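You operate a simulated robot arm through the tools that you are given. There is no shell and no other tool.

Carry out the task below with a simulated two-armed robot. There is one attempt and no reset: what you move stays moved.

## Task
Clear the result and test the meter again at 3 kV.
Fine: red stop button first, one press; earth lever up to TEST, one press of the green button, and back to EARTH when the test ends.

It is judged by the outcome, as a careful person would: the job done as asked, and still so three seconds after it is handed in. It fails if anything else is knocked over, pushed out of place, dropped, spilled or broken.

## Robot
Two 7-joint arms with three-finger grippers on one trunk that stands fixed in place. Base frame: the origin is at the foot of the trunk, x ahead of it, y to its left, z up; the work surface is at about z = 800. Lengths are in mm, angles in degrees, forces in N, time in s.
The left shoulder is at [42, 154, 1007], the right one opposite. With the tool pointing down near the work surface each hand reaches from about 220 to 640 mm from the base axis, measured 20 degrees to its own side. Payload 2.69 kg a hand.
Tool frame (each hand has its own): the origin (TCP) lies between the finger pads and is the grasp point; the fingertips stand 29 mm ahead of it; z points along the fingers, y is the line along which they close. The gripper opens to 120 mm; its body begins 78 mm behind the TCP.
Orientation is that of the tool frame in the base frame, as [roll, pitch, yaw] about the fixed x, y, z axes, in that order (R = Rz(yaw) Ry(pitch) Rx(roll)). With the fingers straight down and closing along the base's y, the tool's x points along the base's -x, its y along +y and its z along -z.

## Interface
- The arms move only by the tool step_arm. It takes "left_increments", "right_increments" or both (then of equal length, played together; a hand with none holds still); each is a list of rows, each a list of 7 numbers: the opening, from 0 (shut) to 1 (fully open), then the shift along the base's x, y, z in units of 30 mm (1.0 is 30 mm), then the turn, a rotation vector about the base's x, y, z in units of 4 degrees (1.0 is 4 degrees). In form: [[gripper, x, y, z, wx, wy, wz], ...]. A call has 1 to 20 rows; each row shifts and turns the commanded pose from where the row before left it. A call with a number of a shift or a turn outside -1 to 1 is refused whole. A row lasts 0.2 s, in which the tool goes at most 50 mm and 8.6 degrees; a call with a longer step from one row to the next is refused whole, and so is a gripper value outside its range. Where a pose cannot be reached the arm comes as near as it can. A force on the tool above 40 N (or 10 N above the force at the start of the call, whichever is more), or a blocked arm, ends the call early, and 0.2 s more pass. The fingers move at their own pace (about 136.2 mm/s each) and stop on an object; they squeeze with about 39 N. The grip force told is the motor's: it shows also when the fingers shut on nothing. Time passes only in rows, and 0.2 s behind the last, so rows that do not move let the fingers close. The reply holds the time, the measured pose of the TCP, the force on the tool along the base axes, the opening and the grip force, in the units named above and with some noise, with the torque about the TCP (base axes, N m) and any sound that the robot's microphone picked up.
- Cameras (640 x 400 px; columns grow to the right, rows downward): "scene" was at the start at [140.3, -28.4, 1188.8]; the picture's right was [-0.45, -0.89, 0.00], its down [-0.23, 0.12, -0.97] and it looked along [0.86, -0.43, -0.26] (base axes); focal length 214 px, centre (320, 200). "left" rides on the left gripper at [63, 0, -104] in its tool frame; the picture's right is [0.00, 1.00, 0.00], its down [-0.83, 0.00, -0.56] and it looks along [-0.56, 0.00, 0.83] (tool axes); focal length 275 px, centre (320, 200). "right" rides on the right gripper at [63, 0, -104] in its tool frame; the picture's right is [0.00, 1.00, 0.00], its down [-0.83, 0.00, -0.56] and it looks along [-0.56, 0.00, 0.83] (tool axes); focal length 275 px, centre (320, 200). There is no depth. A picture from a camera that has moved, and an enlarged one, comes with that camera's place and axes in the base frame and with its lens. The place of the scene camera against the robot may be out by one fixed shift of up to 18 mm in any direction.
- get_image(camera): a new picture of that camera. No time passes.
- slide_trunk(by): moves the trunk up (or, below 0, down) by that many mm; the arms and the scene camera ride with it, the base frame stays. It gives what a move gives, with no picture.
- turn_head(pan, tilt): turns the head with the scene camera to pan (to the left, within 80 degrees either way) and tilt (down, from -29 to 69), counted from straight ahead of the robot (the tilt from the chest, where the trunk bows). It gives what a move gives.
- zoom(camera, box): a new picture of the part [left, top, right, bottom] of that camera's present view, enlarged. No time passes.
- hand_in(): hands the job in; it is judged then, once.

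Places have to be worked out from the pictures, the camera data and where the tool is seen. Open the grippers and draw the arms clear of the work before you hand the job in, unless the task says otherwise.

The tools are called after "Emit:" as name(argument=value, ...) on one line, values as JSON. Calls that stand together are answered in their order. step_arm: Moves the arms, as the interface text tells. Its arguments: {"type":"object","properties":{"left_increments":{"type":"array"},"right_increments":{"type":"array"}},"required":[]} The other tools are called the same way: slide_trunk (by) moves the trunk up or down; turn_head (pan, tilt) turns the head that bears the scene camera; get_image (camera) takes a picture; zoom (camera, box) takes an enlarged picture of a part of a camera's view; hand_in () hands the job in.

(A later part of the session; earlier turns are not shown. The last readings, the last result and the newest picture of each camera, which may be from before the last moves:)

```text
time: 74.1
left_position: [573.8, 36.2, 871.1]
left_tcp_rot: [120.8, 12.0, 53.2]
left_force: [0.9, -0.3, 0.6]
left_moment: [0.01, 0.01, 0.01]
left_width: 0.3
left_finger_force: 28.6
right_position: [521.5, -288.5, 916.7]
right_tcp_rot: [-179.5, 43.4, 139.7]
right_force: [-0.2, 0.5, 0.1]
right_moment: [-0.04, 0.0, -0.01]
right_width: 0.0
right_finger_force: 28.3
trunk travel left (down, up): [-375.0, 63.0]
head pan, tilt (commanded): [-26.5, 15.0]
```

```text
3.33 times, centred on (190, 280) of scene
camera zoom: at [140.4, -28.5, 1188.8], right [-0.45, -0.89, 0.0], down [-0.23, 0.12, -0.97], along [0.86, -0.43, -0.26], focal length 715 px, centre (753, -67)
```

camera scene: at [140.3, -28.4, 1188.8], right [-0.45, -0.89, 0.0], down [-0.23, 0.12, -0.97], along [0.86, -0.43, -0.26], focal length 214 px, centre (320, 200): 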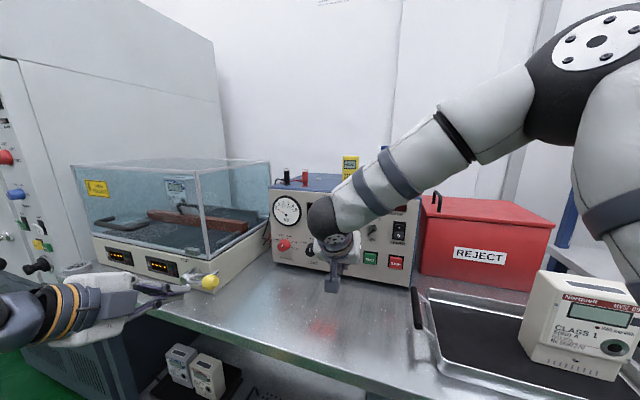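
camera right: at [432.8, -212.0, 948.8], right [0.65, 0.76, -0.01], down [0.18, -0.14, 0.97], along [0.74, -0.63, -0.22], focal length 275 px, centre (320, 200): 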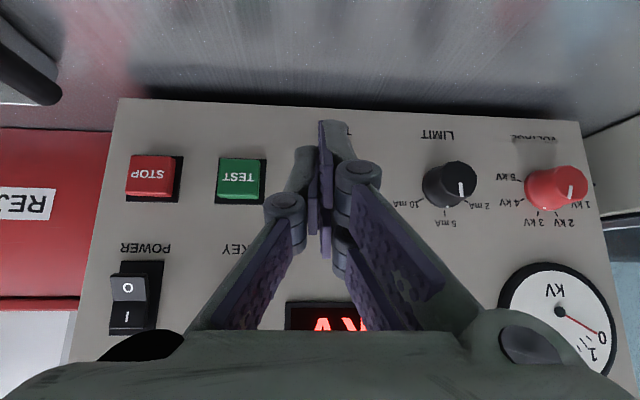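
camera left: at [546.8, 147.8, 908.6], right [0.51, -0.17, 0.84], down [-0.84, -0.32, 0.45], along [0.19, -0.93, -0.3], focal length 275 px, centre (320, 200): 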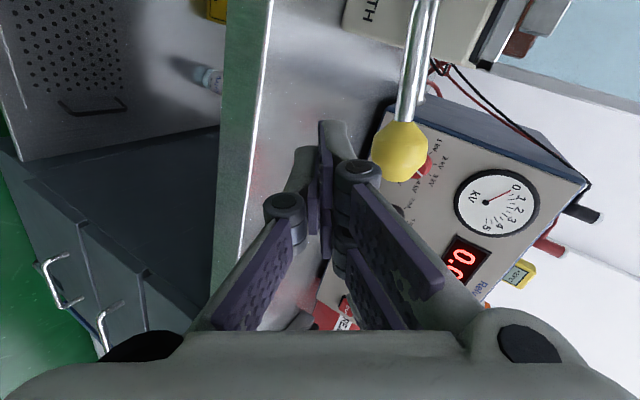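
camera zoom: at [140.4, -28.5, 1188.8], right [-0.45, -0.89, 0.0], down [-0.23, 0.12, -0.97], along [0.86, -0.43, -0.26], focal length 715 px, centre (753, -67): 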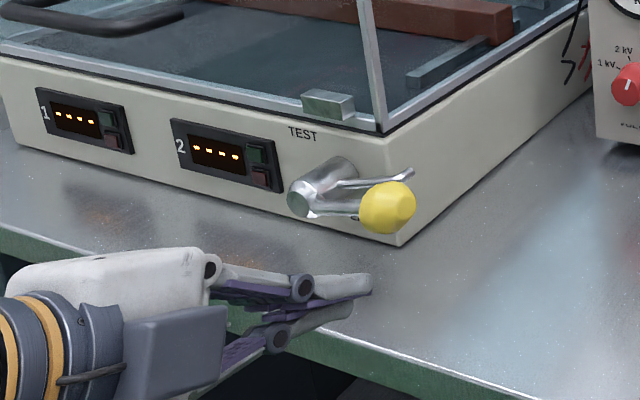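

The ball is seen free now, about 51 mm above the tool axis (31 mm to its underside) and 8 mm to the right of the groove plane. I correct that and slide forward 42 mm so the fingers lie under it.

Emit:
step_arm(left_increments=[[0, 0.241, -0.347, -0.215, 0, 0, 0], [0, 0.241, -0.347, -0.215, 0, 0, 0], [0, 0.241, -0.347, -0.215, 0, 0, 0]])

Emit:
get_image(camera="left")

Emit:
zoom(camera="scene", box=[130, 220, 270, 320])

```text
time: 74.9
left_position: [595.4, 4.3, 852.7]
left_tcp_rot: [120.7, 12.1, 53.2]
left_force: [-0.2, -0.2, -0.3]
left_moment: [0.02, -0.02, 0.02]
left_width: 0.0
left_finger_force: 28.8
right_position: [522.9, -287.7, 917.1]
right_tcp_rot: [-179.5, 43.3, 139.6]
right_force: [-0.3, -0.3, -0.7]
right_moment: [0.03, -0.01, -0.02]
right_width: 0.1
right_finger_force: 28.7
trunk travel left (down, up): [-375.0, 63.0]
head pan, tilt (commanded): [-26.5, 15.0]
```

```text
taken
camera left: at [568.7, 117.3, 889.4], right [0.51, -0.17, 0.84], down [-0.84, -0.32, 0.45], along [0.19, -0.93, -0.3], focal length 275 px, centre (320, 200)
```

left: 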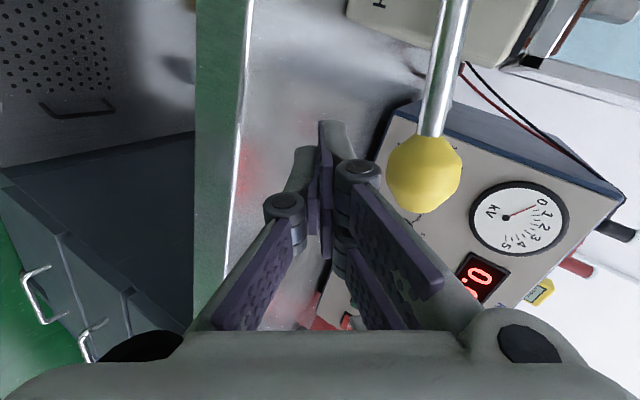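

```text
4.00 times, centred on (200, 270) of scene
camera zoom: at [140.4, -28.4, 1188.8], right [-0.45, -0.89, 0.0], down [-0.23, 0.12, -0.97], along [0.86, -0.43, -0.26], focal length 858 px, centre (800, -80)
```

zoom: 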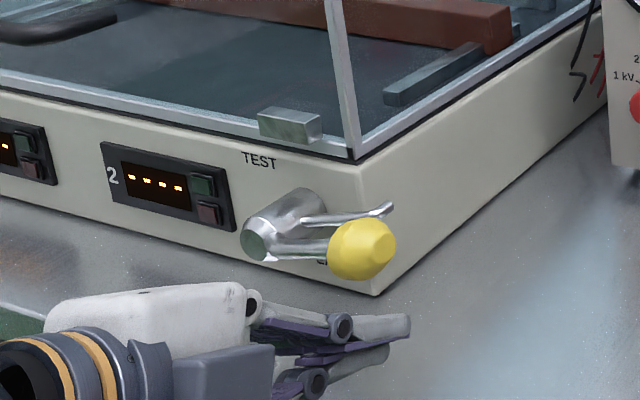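

The ball is centred over the groove (x≈0), ~31 mm above the tool axis at its underside. I rise 10 mm toward it along the tool's y axis.

Emit:
step_arm(left_increments=[[0, 0.087, -0.027, 0.14, 0, 0, 0], [0, 0.087, -0.027, 0.14, 0, 0, 0]])

Emit:
get_image(camera="left")

Emit:
zoom(camera="scene", box=[130, 220, 270, 320])

```text
time: 75.5
left_position: [600.9, 2.1, 859.4]
left_tcp_rot: [120.7, 12.0, 53.2]
left_force: [0.0, 0.4, -0.4]
left_moment: [0.04, 0.03, -0.01]
left_width: 0.0
left_finger_force: 28.5
right_position: [522.6, -288.4, 917.9]
right_tcp_rot: [-179.5, 43.4, 139.6]
right_force: [-0.2, 0.5, -0.3]
right_moment: [-0.02, 0.01, -0.02]
right_width: 0.0
right_finger_force: 28.3
trunk travel left (down, up): [-375.0, 63.0]
head pan, tilt (commanded): [-26.5, 15.0]
```

```text
taken
camera left: at [574.0, 114.4, 897.8], right [0.51, -0.17, 0.84], down [-0.84, -0.32, 0.45], along [0.19, -0.93, -0.3], focal length 275 px, centre (320, 200)
```

left: 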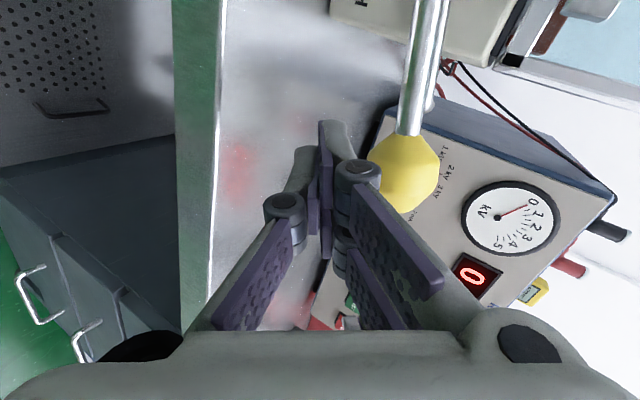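

```text
4.00 times, centred on (200, 270) of scene
camera zoom: at [140.3, -28.4, 1188.9], right [-0.45, -0.89, 0.0], down [-0.23, 0.12, -0.97], along [0.86, -0.43, -0.26], focal length 858 px, centre (800, -80)
```

zoom: 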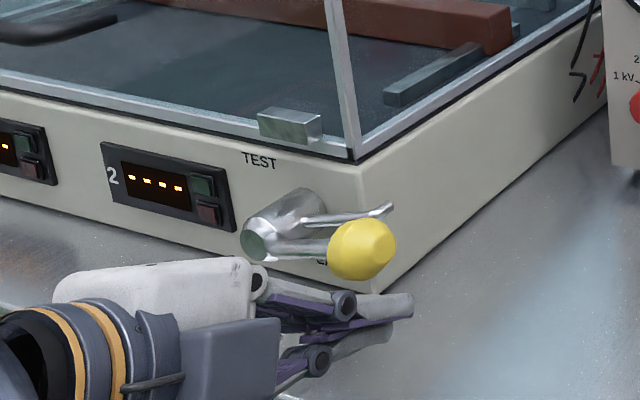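

A few mm left. I rise 8 mm more to touch the ball's underside gently and read the force.

Emit:
step_arm(left_increments=[[0, 0.069, -0.022, 0.112, 0, 0, 0], [0, 0.069, -0.022, 0.112, 0, 0, 0]])

Emit:
get_image(camera="left")

```text
time: 76.1
left_position: [605.8, -0.7, 867.3]
left_tcp_rot: [120.6, 12.0, 53.1]
left_force: [0.8, 0.1, 0.6]
left_moment: [-0.02, 0.0, 0.01]
left_width: 0.1
left_finger_force: 28.8
right_position: [522.2, -288.5, 916.6]
right_tcp_rot: [-179.5, 43.3, 139.6]
right_force: [0.1, 0.2, -0.3]
right_moment: [0.02, 0.02, 0.02]
right_width: 0.0
right_finger_force: 28.2
trunk travel left (down, up): [-375.0, 63.0]
head pan, tilt (commanded): [-26.5, 15.0]
```

```text
taken
camera left: at [578.2, 111.8, 905.7], right [0.51, -0.17, 0.84], down [-0.84, -0.32, 0.45], along [0.19, -0.93, -0.3], focal length 275 px, centre (320, 200)
```

left: 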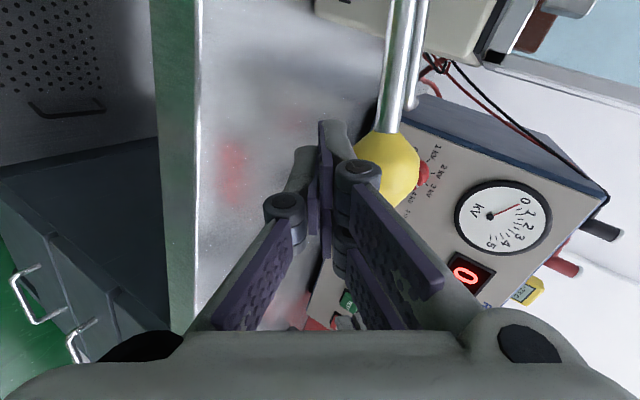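

Almost touching. I begin the upward arc: small steps up with a matching 4° counter-clockwise spin per row.

Emit:
step_arm(left_increments=[[0, 0.05, -0.016, 0.084, 0, 0, 0], [0, 0.021, -0.004, 0.2, 0, 0, 0], [0, 0.021, -0.004, 0.247, -0.624, 0.6, 0.5]])

Emit:
get_image(camera="left")

Emit:
zoom(camera="scene", box=[130, 220, 270, 320])

```text
time: 76.9
left_position: [606.2, -0.1, 883.9]
left_tcp_rot: [121.2, 15.5, 55.3]
left_force: [-1.7, 3.0, -2.2]
left_moment: [-0.02, 0.02, 0.04]
left_width: 0.0
left_finger_force: 28.3
right_position: [521.9, -288.4, 918.3]
right_tcp_rot: [-179.5, 43.3, 139.7]
right_force: [-0.3, 0.3, 0.3]
right_moment: [-0.01, 0.01, -0.01]
right_width: 0.1
right_finger_force: 28.5
trunk travel left (down, up): [-375.0, 63.0]
head pan, tilt (commanded): [-26.5, 15.0]
```

```text
taken
camera left: at [577.4, 112.6, 917.9], right [0.55, -0.11, 0.83], down [-0.81, -0.32, 0.5], along [0.21, -0.94, -0.27], focal length 275 px, centre (320, 200)
```

left: 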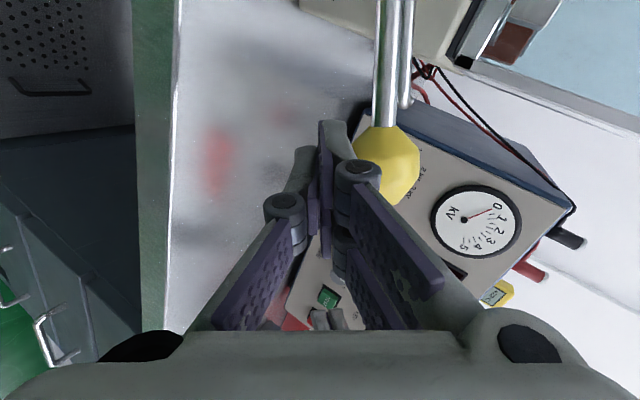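

```text
4.00 times, centred on (200, 270) of scene
camera zoom: at [140.2, -28.1, 1188.9], right [-0.45, -0.89, 0.0], down [-0.23, 0.12, -0.97], along [0.86, -0.43, -0.26], focal length 858 px, centre (800, -80)
```

zoom: 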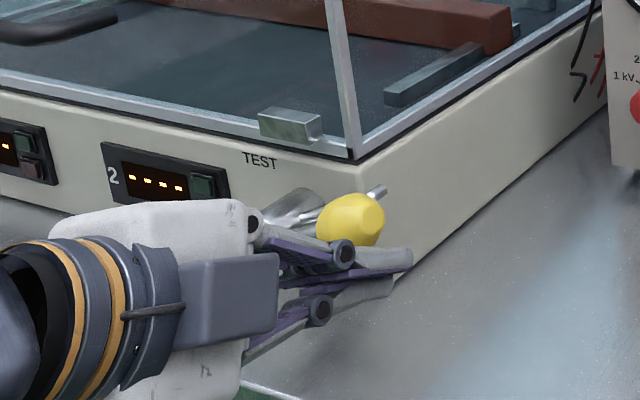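

Contact at ~4 N and the ball is rising with the fist. I continue along the arc.

Emit:
step_arm(left_increments=[[0, 0.03, 0.0, 0.25, -0.624, 0.6, 0.5], [0, 0.04, 0.01, 0.24, -0.624, 0.6, 0.5], [0, 0.068, 0.032, 0.21, -0.6, 0.575, 0.48], [0, 0.068, 0.032, 0.21, -0.6, 0.575, 0.48]])

Emit:
get_image(camera="left")

Emit:
zoom(camera="scene", box=[130, 210, 270, 310])

```text
time: 77.9
left_position: [612.8, 0.9, 912.1]
left_tcp_rot: [124.5, 28.7, 64.4]
left_force: [-0.6, 0.3, -0.6]
left_moment: [0.0, 0.01, 0.01]
left_width: 0.1
left_finger_force: 28.2
right_position: [522.3, -288.0, 916.2]
right_tcp_rot: [-179.5, 43.3, 139.7]
right_force: [-0.2, -0.8, 0.5]
right_moment: [0.01, 0.0, -0.02]
right_width: 0.0
right_finger_force: 28.8
trunk travel left (down, up): [-375.0, 63.0]
head pan, tilt (commanded): [-26.5, 15.0]
```

```text
taken
camera left: at [572.9, 113.1, 932.5], right [0.68, 0.11, 0.72], down [-0.66, -0.32, 0.67], along [0.31, -0.94, -0.15], focal length 275 px, centre (320, 200)
```

left: 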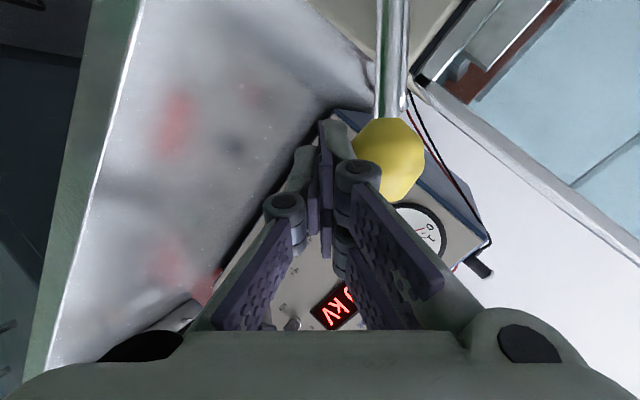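

```text
4.00 times, centred on (200, 260) of scene
camera zoom: at [140.3, -28.2, 1188.9], right [-0.45, -0.89, 0.0], down [-0.23, 0.12, -0.97], along [0.86, -0.43, -0.26], focal length 858 px, centre (800, -40)
```

zoom: 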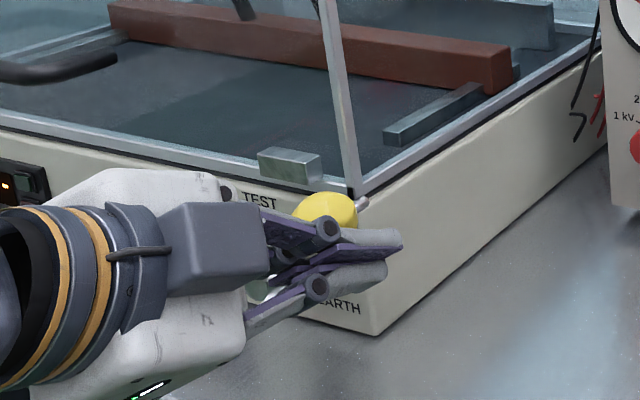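

The lever follows well (EARTH label is now uncovered, ball near TEST height). I continue on the arc, leftward and up.

Emit:
step_arm(left_increments=[[0, 0.068, 0.032, 0.204, -0.6, 0.575, 0.48], [0, 0.068, 0.032, 0.204, -0.6, 0.575, 0.48], [0, 0.11, 0.066, 0.178, -0.6, 0.575, 0.48], [0, 0.11, 0.066, 0.178, -0.6, 0.575, 0.48]])

Emit:
get_image(camera="left")

Emit:
zoom(camera="scene", box=[130, 210, 270, 310])

```text
time: 78.9
left_position: [624.3, 7.2, 934.5]
left_tcp_rot: [131.2, 40.8, 75.9]
left_force: [-1.2, 0.1, -0.6]
left_moment: [-0.01, -0.01, 0.01]
left_width: 0.2
left_finger_force: 28.6
right_position: [520.8, -288.4, 918.3]
right_tcp_rot: [-179.4, 43.3, 139.6]
right_force: [0.0, 0.5, -0.3]
right_moment: [-0.05, 0.01, 0.0]
right_width: 0.0
right_finger_force: 28.6
trunk travel left (down, up): [-375.0, 63.0]
head pan, tilt (commanded): [-26.5, 15.0]
```

```text
taken
camera left: at [570.8, 116.2, 944.5], right [0.76, 0.31, 0.57], down [-0.5, -0.28, 0.82], along [0.42, -0.91, -0.05], focal length 275 px, centre (320, 200)
```

left: 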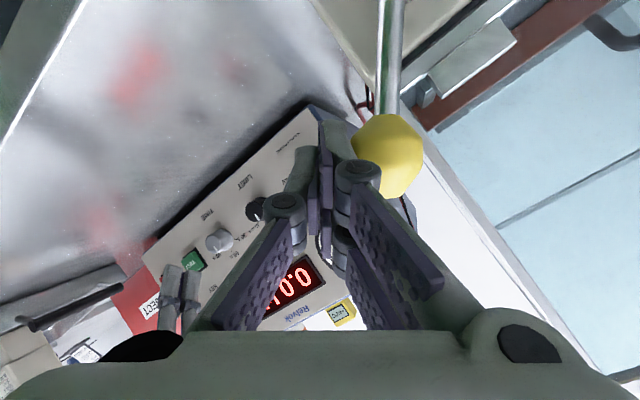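

```text
4.00 times, centred on (200, 260) of scene
camera zoom: at [140.2, -28.5, 1188.9], right [-0.45, -0.89, 0.0], down [-0.23, 0.12, -0.97], along [0.86, -0.43, -0.26], focal length 858 px, centre (800, -40)
```

zoom: 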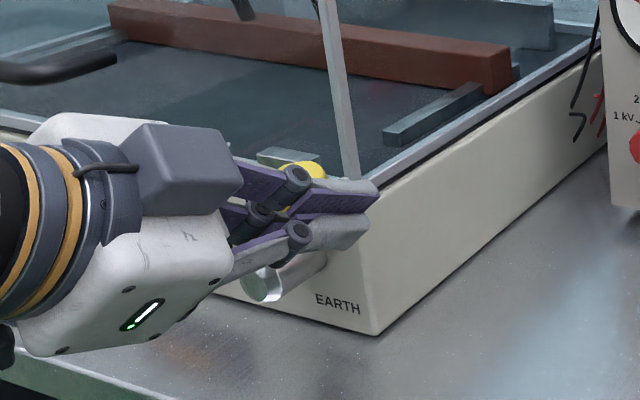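

Ball stays seated in the groove, little force. I continue toward 60–75° on the arc.

Emit:
step_arm(left_increments=[[0, 0.11, 0.066, 0.178, -0.6, 0.575, 0.48], [0, 0.11, 0.066, 0.178, -0.6, 0.575, 0.48], [0, 0.144, 0.093, 0.138, -0.6, 0.575, 0.48], [0, 0.144, 0.093, 0.138, -0.6, 0.575, 0.48]])

Emit:
get_image(camera="left")

Emit:
zoom(camera="scene", box=[110, 190, 270, 310])

```text
time: 79.9
left_position: [639.2, 14.2, 952.4]
left_tcp_rot: [143.0, 51.4, 92.2]
left_force: [-0.8, -0.1, -0.7]
left_moment: [-0.03, 0.03, 0.02]
left_width: 0.0
left_finger_force: 28.4
right_position: [522.0, -287.2, 916.9]
right_tcp_rot: [-179.6, 43.3, 139.7]
right_force: [0.0, 0.3, -0.8]
right_moment: [-0.04, 0.03, 0.01]
right_width: 0.3
right_finger_force: 28.5
trunk travel left (down, up): [-375.0, 63.0]
head pan, tilt (commanded): [-26.5, 15.0]
```

```text
taken
camera left: at [573.0, 117.9, 954.4], right [0.78, 0.5, 0.38], down [-0.33, -0.19, 0.93], along [0.53, -0.85, 0.02], focal length 275 px, centre (320, 200)
```

left: 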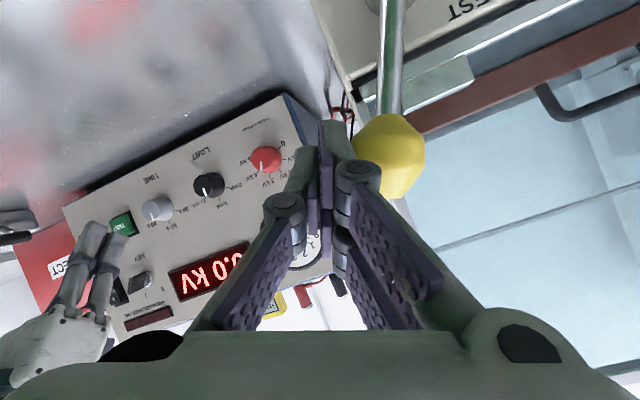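

```text
3.33 times, centred on (190, 250) of scene
camera zoom: at [140.3, -28.4, 1188.8], right [-0.45, -0.89, 0.0], down [-0.23, 0.12, -0.97], along [0.86, -0.43, -0.26], focal length 715 px, centre (753, 33)
```

zoom: 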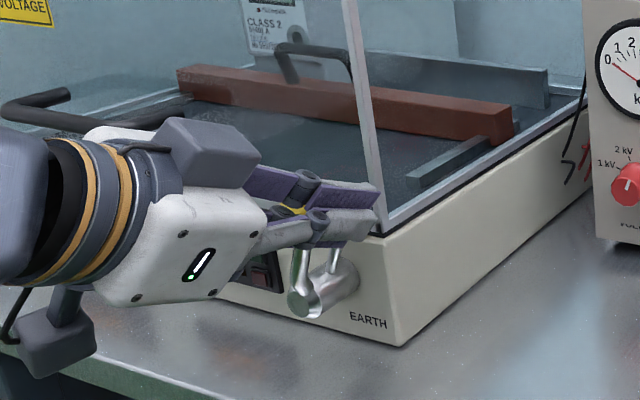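

The rod is now steep (about 67°). I keep on, now mostly leftward, with small steps to find the TEST stop.

Emit:
step_arm(left_increments=[[0, 0.147, 0.12, 0.072, -0.598, 0.575, 0.479], [0, 0.147, 0.12, 0.072, -0.598, 0.575, 0.479], [0, 0.147, 0.12, 0.072, -0.598, 0.575, 0.479]])

Emit:
get_image(camera="left")

Emit:
zoom(camera="scene", box=[110, 190, 270, 310])

```text
time: 80.7
left_position: [651.0, 28.6, 958.5]
left_tcp_rot: [156.9, 57.1, 109.2]
left_force: [0.4, -0.6, 0.0]
left_moment: [0.0, 0.0, 0.0]
left_width: 0.0
left_finger_force: 28.2
right_position: [522.1, -287.8, 916.6]
right_tcp_rot: [-179.5, 43.3, 139.5]
right_force: [-0.7, 0.5, -0.1]
right_moment: [0.0, 0.02, 0.01]
right_width: 0.0
right_finger_force: 28.5
trunk travel left (down, up): [-375.0, 63.0]
head pan, tilt (commanded): [-26.5, 15.0]
```

```text
taken
camera left: at [576.1, 123.3, 956.7], right [0.76, 0.61, 0.22], down [-0.2, -0.09, 0.97], along [0.62, -0.78, 0.05], focal length 275 px, centre (320, 200)
```

left: 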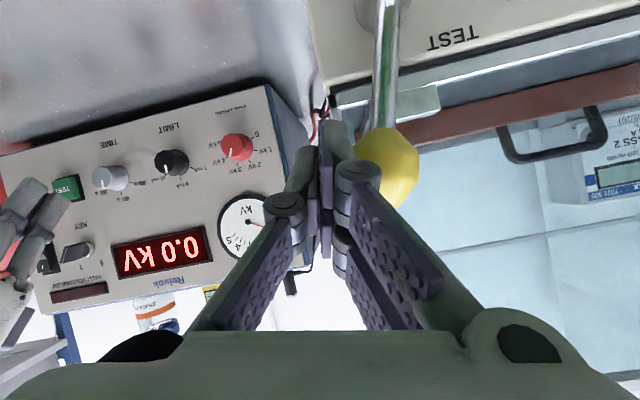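

```text
3.33 times, centred on (190, 250) of scene
camera zoom: at [140.3, -28.4, 1188.8], right [-0.45, -0.89, 0.0], down [-0.23, 0.12, -0.97], along [0.86, -0.43, -0.26], focal length 715 px, centre (753, 33)
```

zoom: 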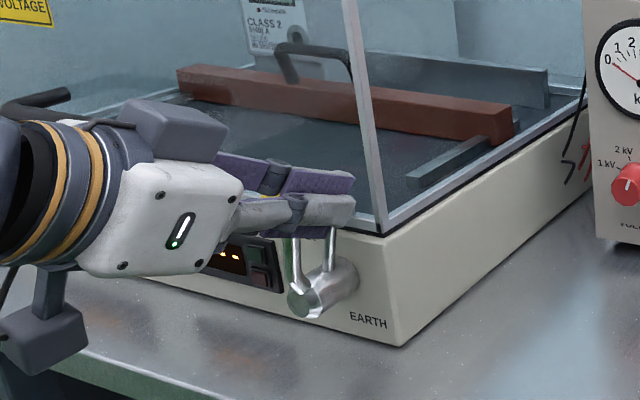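

The lever is nearly upright with no resistance yet. I push a little further left in small steps, watching for a stop or click.

Emit:
step_arm(left_increments=[[0, 0.147, 0.12, 0.05, -0.598, 0.575, 0.479], [0, 0.147, 0.12, 0.04, -0.598, 0.575, 0.479]])

Emit:
get_image(camera="left")

Emit:
zoom(camera="scene", box=[110, 190, 270, 310])

```text
time: 81.3
left_position: [660.4, 33.9, 961.5]
left_tcp_rot: [168.8, 59.4, 123.4]
left_force: [0.9, 0.4, 0.8]
left_moment: [-0.05, 0.01, 0.03]
left_width: 0.0
left_finger_force: 28.7
right_position: [523.4, -287.6, 916.9]
right_tcp_rot: [-179.4, 43.3, 139.6]
right_force: [-0.2, -0.1, 0.8]
right_moment: [-0.01, 0.0, -0.01]
right_width: 0.0
right_finger_force: 28.7
trunk travel left (down, up): [-375.0, 63.0]
head pan, tilt (commanded): [-26.5, 15.0]
```

```text
taken
camera left: at [578.8, 124.4, 958.2], right [0.73, 0.68, 0.1], down [-0.12, -0.02, 0.99], along [0.67, -0.74, 0.06], focal length 275 px, centre (320, 200)
```

left: 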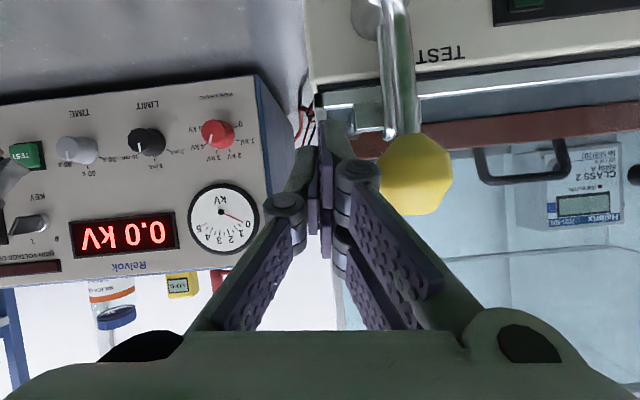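

```text
3.33 times, centred on (190, 250) of scene
camera zoom: at [140.3, -28.4, 1188.8], right [-0.45, -0.89, 0.0], down [-0.23, 0.12, -0.97], along [0.86, -0.43, -0.26], focal length 715 px, centre (753, 33)
```

zoom: 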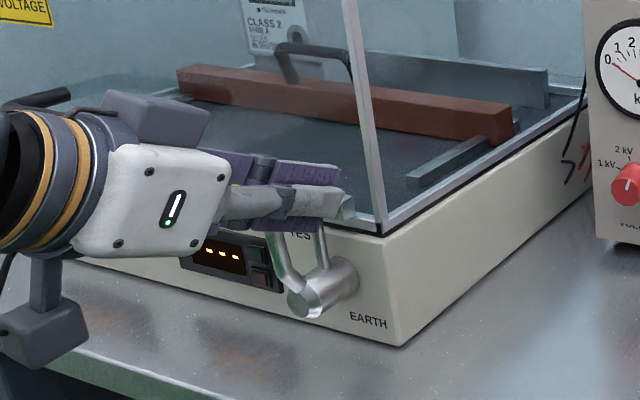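

The lever has gone over centre by itself: the ball moved off my finger toward TEST. I withdraw the left hand back along its axis and check the lever.

Emit:
step_arm(left_increments=[[0, -0.35, 0.18, 0.2, 0, 0, 0], [0, -0.416, 0.38, 0.3, 0, 0, 0], [0, -0.416, 0.4, 0.3, 0, 0, 0], [0, -0.416, 0.4, 0.3, 0, 0, 0]])

Emit:
get_image(camera="left")

Emit:
get_image(camera="scene")

Emit:
zoom(camera="scene", box=[110, 190, 270, 310])

```text
time: 82.3
left_position: [613.6, 77.6, 993.6]
left_tcp_rot: [168.7, 59.4, 123.2]
left_force: [0.3, -0.7, 0.3]
left_moment: [0.01, 0.02, -0.02]
left_width: 0.0
left_finger_force: 28.6
right_position: [522.2, -288.4, 917.8]
right_tcp_rot: [-179.5, 43.3, 139.5]
right_force: [-0.7, -0.2, -0.3]
right_moment: [-0.03, 0.02, 0.02]
right_width: 0.2
right_finger_force: 28.4
trunk travel left (down, up): [-375.0, 63.0]
head pan, tilt (commanded): [-26.5, 15.0]
```

```text
taken
camera left: at [531.4, 167.0, 990.4], right [0.73, 0.68, 0.1], down [-0.12, -0.02, 0.99], along [0.67, -0.74, 0.06], focal length 275 px, centre (320, 200)
```

left: 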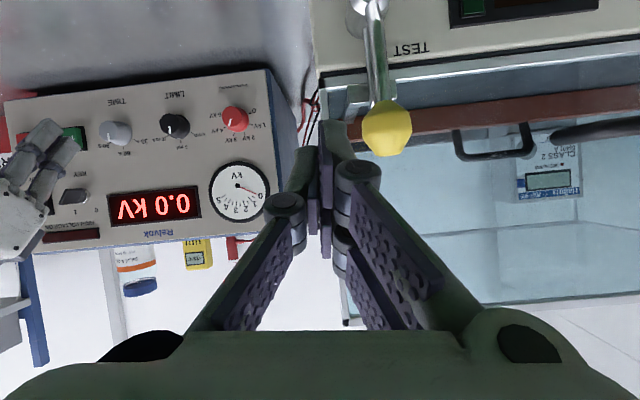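

```text
taken
camera scene: at [140.0, -28.3, 1188.9], right [-0.45, -0.89, 0.0], down [-0.23, 0.12, -0.97], along [0.86, -0.43, -0.26], focal length 214 px, centre (320, 200)
```

scene: 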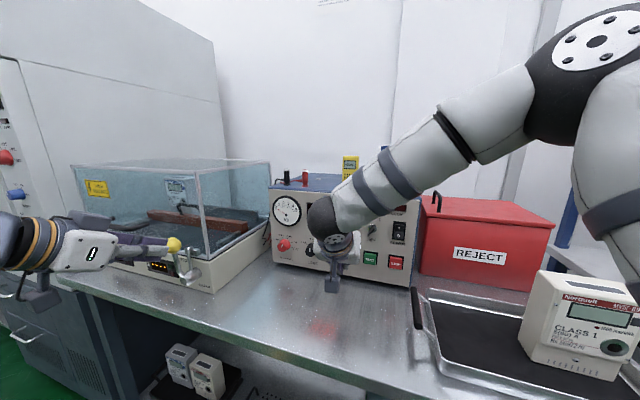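

```text
3.33 times, centred on (190, 250) of scene
camera zoom: at [140.0, -28.3, 1188.9], right [-0.45, -0.89, 0.0], down [-0.23, 0.12, -0.97], along [0.86, -0.43, -0.26], focal length 715 px, centre (753, 33)
```

zoom: 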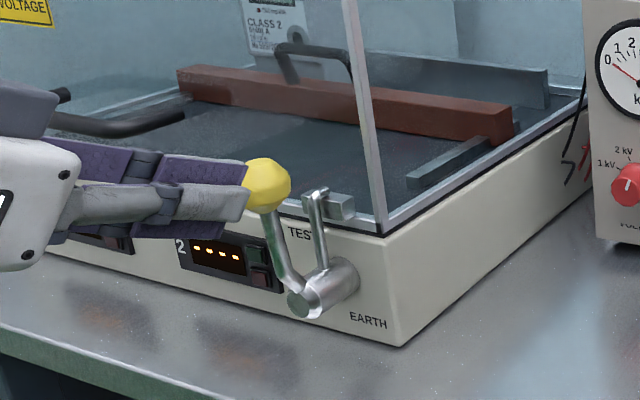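

The lever stands at TEST (its hook now lies over the lid latch). Now the right hand: I bring the fist in front of TEST, about 30 mm off, with the yaw trimmed square to the panel.

Emit:
step_arm(right_increments=[[0, -0.256, -0.684, -0.267, 0, 0, -0.6], [0, -0.256, -0.684, -0.267, 0, 0, -0.6], [0, -0.256, -0.684, -0.267, 0, 0, -0.6]])

Emit:
get_image(camera="right")

Emit:
get_image(camera="scene")

```text
time: 83.1
left_position: [613.5, 76.9, 992.8]
left_tcp_rot: [168.7, 59.4, 123.2]
left_force: [-0.1, -0.6, 1.0]
left_moment: [-0.01, -0.02, 0.02]
left_width: 0.0
left_finger_force: 28.0
right_position: [495.9, -350.6, 892.4]
right_tcp_rot: [-179.5, 43.3, 132.3]
right_force: [1.0, 0.5, 0.4]
right_moment: [0.0, 0.01, 0.0]
right_width: 0.0
right_finger_force: 28.3
trunk travel left (down, up): [-375.0, 63.0]
head pan, tilt (commanded): [-26.5, 15.0]
```

```text
taken
camera right: at [417.1, -262.1, 923.9], right [0.74, 0.67, -0.01], down [0.16, -0.16, 0.97], along [0.65, -0.72, -0.22], focal length 275 px, centre (320, 200)
```

right: 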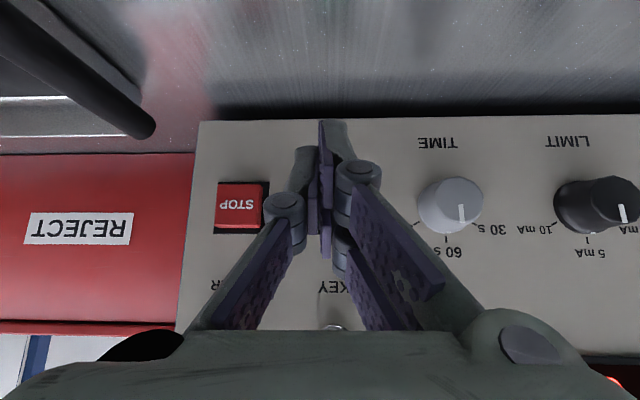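

```text
taken
camera scene: at [140.3, -28.6, 1188.8], right [-0.45, -0.89, 0.0], down [-0.23, 0.12, -0.97], along [0.86, -0.43, -0.26], focal length 214 px, centre (320, 200)
```

scene: 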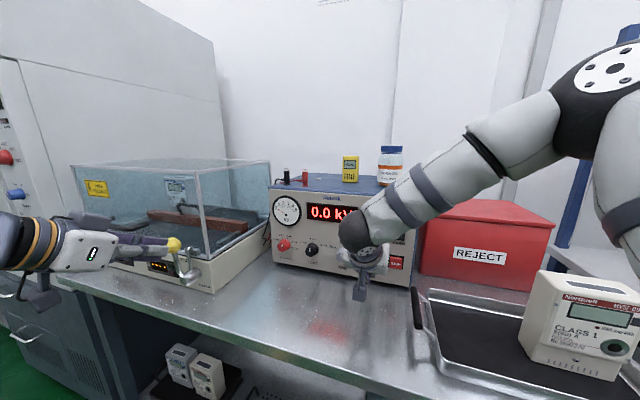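

TEST lies straight ahead of the leading finger (STOP 66 mm to its right). I advance 22 mm, stopping short of contact.

Emit:
step_arm(right_increments=[[0, 0.187, -0.19, 0, 0, 0, 0], [0, 0.187, -0.19, 0, 0, 0, 0], [0, 0.14, -0.143, 0, 0, 0, 0]])

Emit:
get_image(camera="right")

```text
time: 83.9
left_position: [614.5, 76.7, 992.9]
left_tcp_rot: [168.6, 59.3, 123.2]
left_force: [-0.2, -0.1, 0.8]
left_moment: [-0.01, 0.0, 0.0]
left_width: 0.0
left_finger_force: 28.8
right_position: [512.1, -365.8, 893.0]
right_tcp_rot: [-179.5, 43.3, 132.4]
right_force: [-1.0, 0.0, 0.2]
right_moment: [0.03, 0.02, -0.01]
right_width: 0.0
right_finger_force: 28.4
trunk travel left (down, up): [-375.0, 63.0]
head pan, tilt (commanded): [-26.5, 15.0]
```

```text
taken
camera right: at [433.5, -278.2, 924.4], right [0.74, 0.67, -0.01], down [0.16, -0.16, 0.97], along [0.65, -0.72, -0.22], focal length 275 px, centre (320, 200)
```

right: 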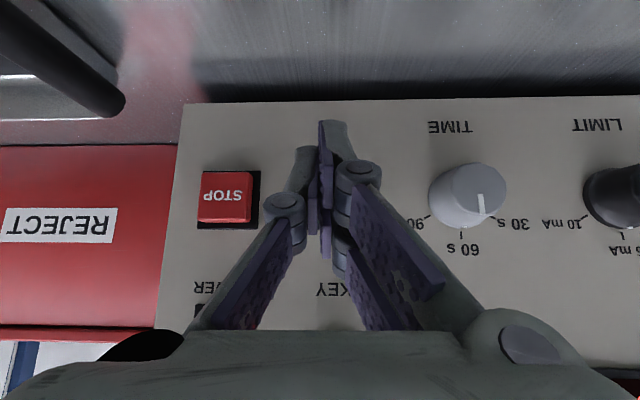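

About 9 mm left by the STOP experience. I creep in 3 mm rows, two at a time.

Emit:
step_arm(right_increments=[[0, 0.07, -0.071, 0, 0, 0, 0], [0, 0.07, -0.071, 0, 0, 0, 0]])

```text
time: 84.5
left_position: [614.0, 77.2, 993.4]
left_tcp_rot: [168.7, 59.5, 123.2]
left_force: [-0.5, -0.1, -0.5]
left_moment: [-0.04, 0.0, -0.01]
left_width: 0.0
left_finger_force: 28.4
right_position: [517.0, -369.2, 891.1]
right_tcp_rot: [-179.5, 43.3, 132.4]
right_force: [-2.1, 0.2, -0.3]
right_moment: [0.04, 0.01, -0.02]
right_width: 0.0
right_finger_force: 28.3
trunk travel left (down, up): [-375.0, 63.0]
head pan, tilt (commanded): [-26.5, 15.0]
heard: click
```

Click heard at light contact: TEST pressed once. I withdraw straight out at once and look at the display.

Emit:
step_arm(right_increments=[[0, -0.1, 0.102, 0, 0, 0, 0], [0, -0.187, 0.19, 0, 0, 0, 0], [0, -0.187, 0.19, 0, 0, 0, 0], [0, -0.187, 0.19, 0, 0, 0, 0]])

Emit:
get_image(camera="scene")

Emit:
zoom(camera="scene", box=[110, 180, 430, 300])

```text
time: 85.5
left_position: [614.6, 77.7, 993.1]
left_tcp_rot: [168.6, 59.3, 123.2]
left_force: [0.2, -0.1, 0.5]
left_moment: [-0.01, 0.0, -0.01]
left_width: 0.0
left_finger_force: 28.6
right_position: [497.6, -350.2, 891.1]
right_tcp_rot: [-179.5, 43.2, 132.4]
right_force: [0.4, -0.1, -1.2]
right_moment: [0.02, 0.01, 0.03]
right_width: 0.0
right_finger_force: 28.4
trunk travel left (down, up): [-375.0, 63.0]
head pan, tilt (commanded): [-26.5, 15.0]
```

```text
taken
camera scene: at [140.2, -28.4, 1188.9], right [-0.45, -0.89, 0.0], down [-0.23, 0.12, -0.97], along [0.86, -0.43, -0.26], focal length 214 px, centre (320, 200)
```

scene: 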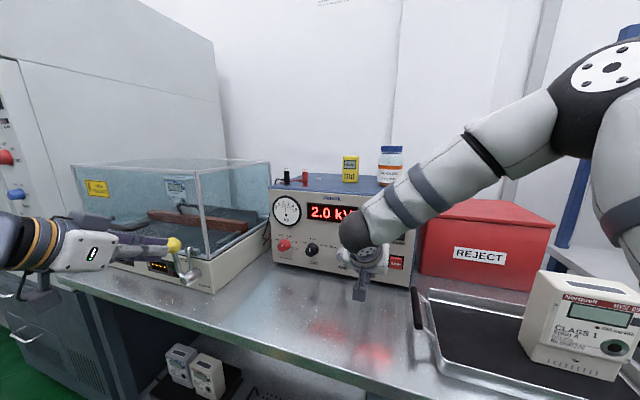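

```text
2.00 times, centred on (270, 240) of scene
camera zoom: at [140.2, -28.4, 1188.9], right [-0.45, -0.89, 0.0], down [-0.23, 0.12, -0.97], along [0.86, -0.43, -0.26], focal length 429 px, centre (420, 120)
```

zoom: 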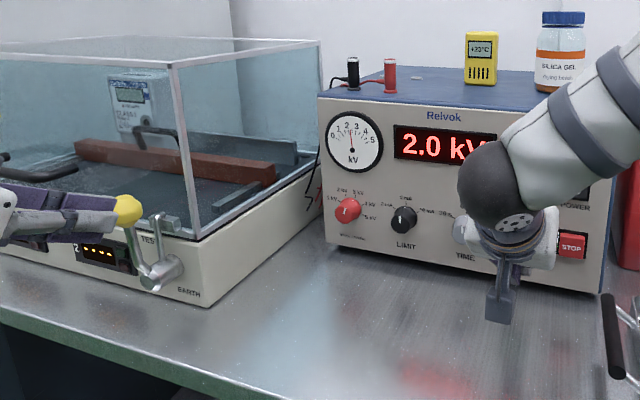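

HV is up: the meter ramps (2.0 kV at this moment). I move the right hand back to its waiting place while it ramps and then read it again.

Emit:
step_arm(right_increments=[[0, 0.1, 0.5, 0.25, 0, 0, 0.6], [0, 0.256, 0.684, 0.267, 0, 0, 0.6], [0, 0.256, 0.684, 0.267, 0, 0, 0.6], [0, 0, 0, 0, 0, 0, 0]])

Emit:
zoom(camera="scene", box=[110, 180, 430, 300])

```text
time: 86.5
left_position: [613.8, 76.0, 992.9]
left_tcp_rot: [168.7, 59.4, 123.2]
left_force: [-0.5, 0.7, 0.0]
left_moment: [0.02, 0.02, 0.02]
left_width: 0.0
left_finger_force: 28.2
right_position: [516.0, -292.3, 915.0]
right_tcp_rot: [-179.6, 43.3, 139.7]
right_force: [-0.7, -0.3, 0.6]
right_moment: [0.01, -0.01, -0.02]
right_width: 0.1
right_finger_force: 28.5
trunk travel left (down, up): [-375.0, 63.0]
head pan, tilt (commanded): [-26.5, 15.0]
```

```text
2.00 times, centred on (270, 240) of scene
camera zoom: at [140.3, -28.4, 1188.8], right [-0.45, -0.89, 0.0], down [-0.23, 0.12, -0.97], along [0.86, -0.43, -0.26], focal length 429 px, centre (420, 120)
```

zoom: 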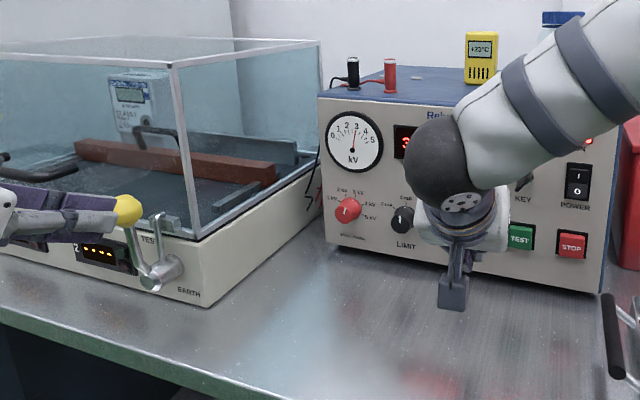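

Needle and display at 3 kV, HIGH VOLTAGE ON lamp lit. I hold still and let the test time run.

Emit:
step_arm(right_increments=[[0, 0, 0, 0, 0, 0, 0], [0, 0, 0, 0, 0, 0, 0], [0, 0, 0, 0, 0, 0, 0], [0, 0, 0, 0, 0, 0, 0], [0, 0, 0, 0, 0, 0, 0], [0, 0, 0, 0, 0, 0, 0], [0, 0, 0, 0, 0, 0, 0], [0, 0, 0, 0, 0, 0, 0], [0, 0, 0, 0, 0, 0, 0], [0, 0, 0, 0, 0, 0, 0], [0, 0, 0, 0, 0, 0, 0], [0, 0, 0, 0, 0, 0, 0], [0, 0, 0, 0, 0, 0, 0], [0, 0, 0, 0, 0, 0, 0], [0, 0, 0, 0, 0, 0, 0], [0, 0, 0, 0, 0, 0, 0], [0, 0, 0, 0, 0, 0, 0], [0, 0, 0, 0, 0, 0, 0], [0, 0, 0, 0, 0, 0, 0], [0, 0, 0, 0, 0, 0, 0]])

Emit:
get_image(camera="left")

Emit:
get_image(camera="scene")

```text
time: 90.7
left_position: [614.1, 76.1, 993.8]
left_tcp_rot: [168.8, 59.4, 123.1]
left_force: [0.6, 1.1, 0.9]
left_moment: [0.04, -0.01, 0.0]
left_width: 0.0
left_finger_force: 28.5
right_position: [515.3, -292.7, 916.2]
right_tcp_rot: [-179.4, 43.4, 139.7]
right_force: [-0.1, 0.1, 0.1]
right_moment: [-0.02, -0.01, -0.03]
right_width: 0.2
right_finger_force: 28.3
trunk travel left (down, up): [-375.0, 63.0]
head pan, tilt (commanded): [-26.5, 15.0]
```

```text
taken
camera left: at [531.8, 166.7, 990.1], right [0.73, 0.68, 0.1], down [-0.12, -0.02, 0.99], along [0.67, -0.74, 0.06], focal length 275 px, centre (320, 200)
```

left: 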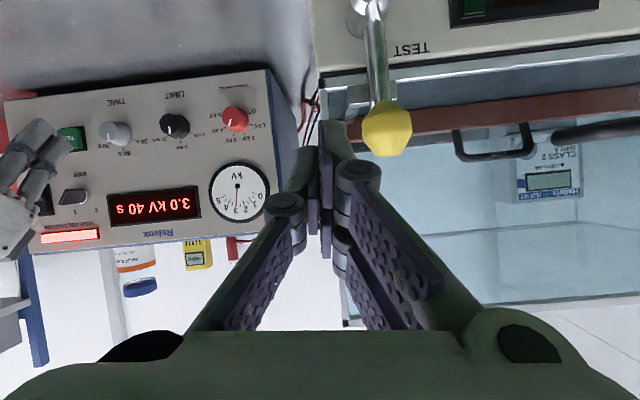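

```text
taken
camera scene: at [140.3, -28.4, 1188.8], right [-0.45, -0.89, 0.0], down [-0.23, 0.12, -0.97], along [0.86, -0.43, -0.26], focal length 214 px, centre (320, 200)
```

scene: 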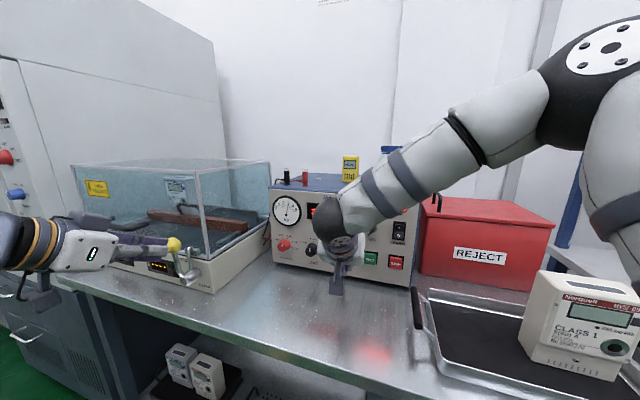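

The left camera reads "3.0 kV 40 s" – the countdown runs. I go on waiting.

Emit:
step_arm(right_increments=[[0, 0, 0, 0, 0, 0, 0], [0, 0, 0, 0, 0, 0, 0], [0, 0, 0, 0, 0, 0, 0], [0, 0, 0, 0, 0, 0, 0], [0, 0, 0, 0, 0, 0, 0], [0, 0, 0, 0, 0, 0, 0], [0, 0, 0, 0, 0, 0, 0], [0, 0, 0, 0, 0, 0, 0], [0, 0, 0, 0, 0, 0, 0], [0, 0, 0, 0, 0, 0, 0], [0, 0, 0, 0, 0, 0, 0], [0, 0, 0, 0, 0, 0, 0], [0, 0, 0, 0, 0, 0, 0], [0, 0, 0, 0, 0, 0, 0], [0, 0, 0, 0, 0, 0, 0], [0, 0, 0, 0, 0, 0, 0], [0, 0, 0, 0, 0, 0, 0], [0, 0, 0, 0, 0, 0, 0], [0, 0, 0, 0, 0, 0, 0], [0, 0, 0, 0, 0, 0, 0]])

Emit:
zoom(camera="left", box=[0, 60, 300, 270])

```text
time: 94.9
left_position: [613.2, 77.5, 992.4]
left_tcp_rot: [168.7, 59.3, 123.1]
left_force: [-0.7, -0.2, 0.5]
left_moment: [-0.02, 0.03, 0.0]
left_width: 0.0
left_finger_force: 27.9
right_position: [514.1, -292.7, 915.2]
right_tcp_rot: [-179.5, 43.2, 139.6]
right_force: [-0.9, 0.4, 0.8]
right_moment: [0.0, 0.0, -0.02]
right_width: 0.1
right_finger_force: 29.0
trunk travel left (down, up): [-375.0, 63.0]
head pan, tilt (commanded): [-26.5, 15.0]
```

```text
1.90 times, centred on (150, 165) of left
camera zoom: at [531.8, 166.7, 990.1], right [0.73, 0.68, 0.1], down [-0.12, -0.02, 0.99], along [0.67, -0.74, 0.06], focal length 524 px, centre (644, 267)
```

zoom: 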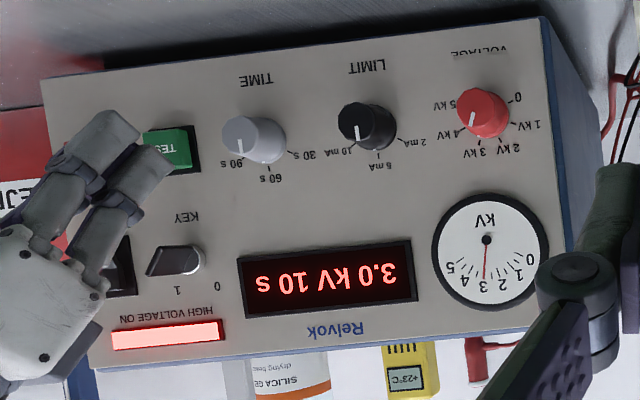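

"3.0 kV 10 s" left. I wait a few more seconds until the test ends.

Emit:
step_arm(right_increments=[[0, 0, 0, 0, 0, 0, 0], [0, 0, 0, 0, 0, 0, 0], [0, 0, 0, 0, 0, 0, 0], [0, 0, 0, 0, 0, 0, 0], [0, 0, 0, 0, 0, 0, 0], [0, 0, 0, 0, 0, 0, 0], [0, 0, 0, 0, 0, 0, 0], [0, 0, 0, 0, 0, 0, 0], [0, 0, 0, 0, 0, 0, 0], [0, 0, 0, 0, 0, 0, 0], [0, 0, 0, 0, 0, 0, 0], [0, 0, 0, 0, 0, 0, 0], [0, 0, 0, 0, 0, 0, 0], [0, 0, 0, 0, 0, 0, 0], [0, 0, 0, 0, 0, 0, 0]])

Emit:
zoom(camera="left", box=[0, 60, 300, 270])

Emit:
get_image(camera="scene")

Emit:
zoom(camera="scene", box=[90, 190, 250, 310])

```text
time: 98.1
left_position: [613.2, 75.3, 991.8]
left_tcp_rot: [168.8, 59.3, 123.1]
left_force: [-0.5, -0.9, -0.2]
left_moment: [-0.02, -0.01, -0.01]
left_width: 0.0
left_finger_force: 28.4
right_position: [515.2, -293.0, 915.7]
right_tcp_rot: [-179.5, 43.3, 139.7]
right_force: [-1.3, -0.3, -1.2]
right_moment: [0.01, 0.01, 0.0]
right_width: 0.0
right_finger_force: 28.8
trunk travel left (down, up): [-375.0, 63.0]
head pan, tilt (commanded): [-26.5, 15.0]
```

```text
1.90 times, centred on (150, 165) of left
camera zoom: at [531.8, 166.7, 990.1], right [0.73, 0.68, 0.1], down [-0.12, -0.02, 0.99], along [0.67, -0.74, 0.06], focal length 524 px, centre (644, 267)
```

zoom: 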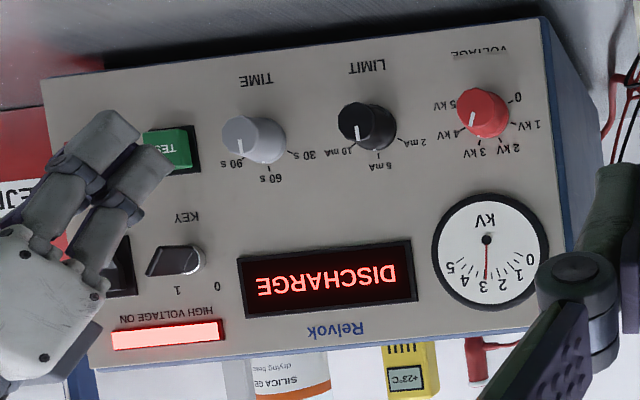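

```text
taken
camera scene: at [140.3, -28.4, 1188.8], right [-0.45, -0.89, 0.0], down [-0.23, 0.12, -0.97], along [0.86, -0.43, -0.26], focal length 214 px, centre (320, 200)
```

scene: 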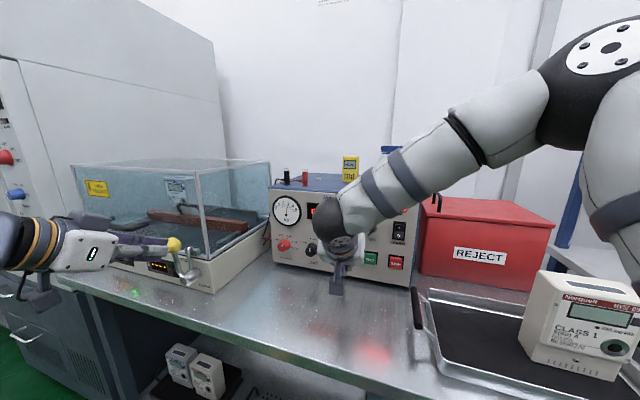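

```text
3.33 times, centred on (170, 250) of scene
camera zoom: at [140.3, -28.4, 1188.8], right [-0.45, -0.89, 0.0], down [-0.23, 0.12, -0.97], along [0.86, -0.43, -0.26], focal length 715 px, centre (820, 33)
```

zoom: 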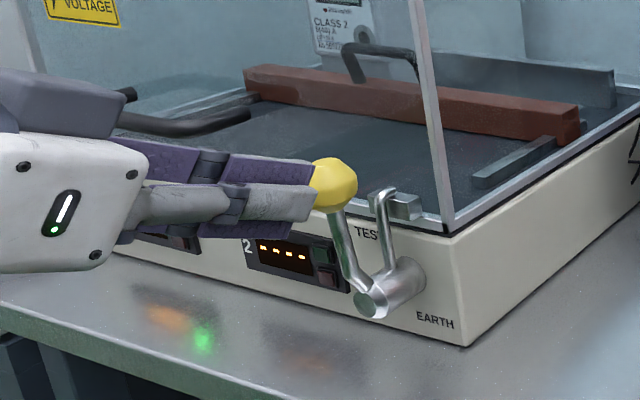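

The test has ended: the tester shows DISCHARGE and the enclosure's channel 1 glows green. Now the lever must go back to EARTH. I open the left gripper and line it up in front of the ball (ball upright near (699,60,957)) so as to cage it between the fingers.

Emit:
step_arm(left_increments=[[0.3, 0.456, 0.306, 0.01, 0, 0, 0], [0.6, 0.456, 0.306, 0.01, 0, 0, 0], [0.6, 0.456, 0.306, 0.01, 0, 0, 0], [0.6, 0, 0, 0, 0, 0, 0]])

Emit:
get_image(camera="left")

Emit:
get_image(camera="scene")

```text
time: 99.1
left_position: [655.6, 103.9, 994.3]
left_tcp_rot: [168.7, 59.5, 123.2]
left_force: [0.1, -0.5, 0.2]
left_moment: [0.02, -0.04, -0.02]
left_width: 71.8
left_finger_force: 0.0
right_position: [515.6, -292.8, 916.1]
right_tcp_rot: [-179.5, 43.3, 139.6]
right_force: [0.4, 0.5, 1.0]
right_moment: [-0.03, 0.01, 0.02]
right_width: 0.1
right_finger_force: 28.7
trunk travel left (down, up): [-375.0, 63.0]
head pan, tilt (commanded): [-26.5, 15.0]
```

```text
taken
camera left: at [573.5, 194.1, 991.5], right [0.73, 0.68, 0.1], down [-0.12, -0.02, 0.99], along [0.67, -0.74, 0.06], focal length 275 px, centre (320, 200)
```

left: 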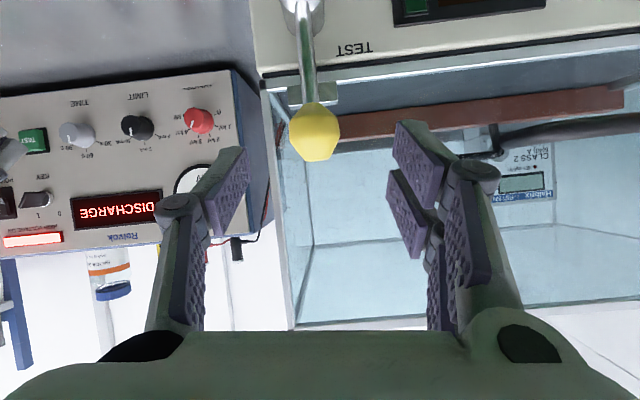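

```text
taken
camera scene: at [140.2, -28.4, 1188.9], right [-0.45, -0.89, 0.0], down [-0.23, 0.12, -0.97], along [0.86, -0.43, -0.26], focal length 214 px, centre (320, 200)
```

scene: 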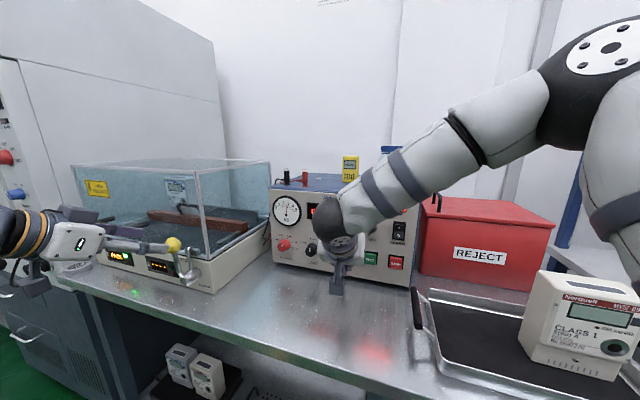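

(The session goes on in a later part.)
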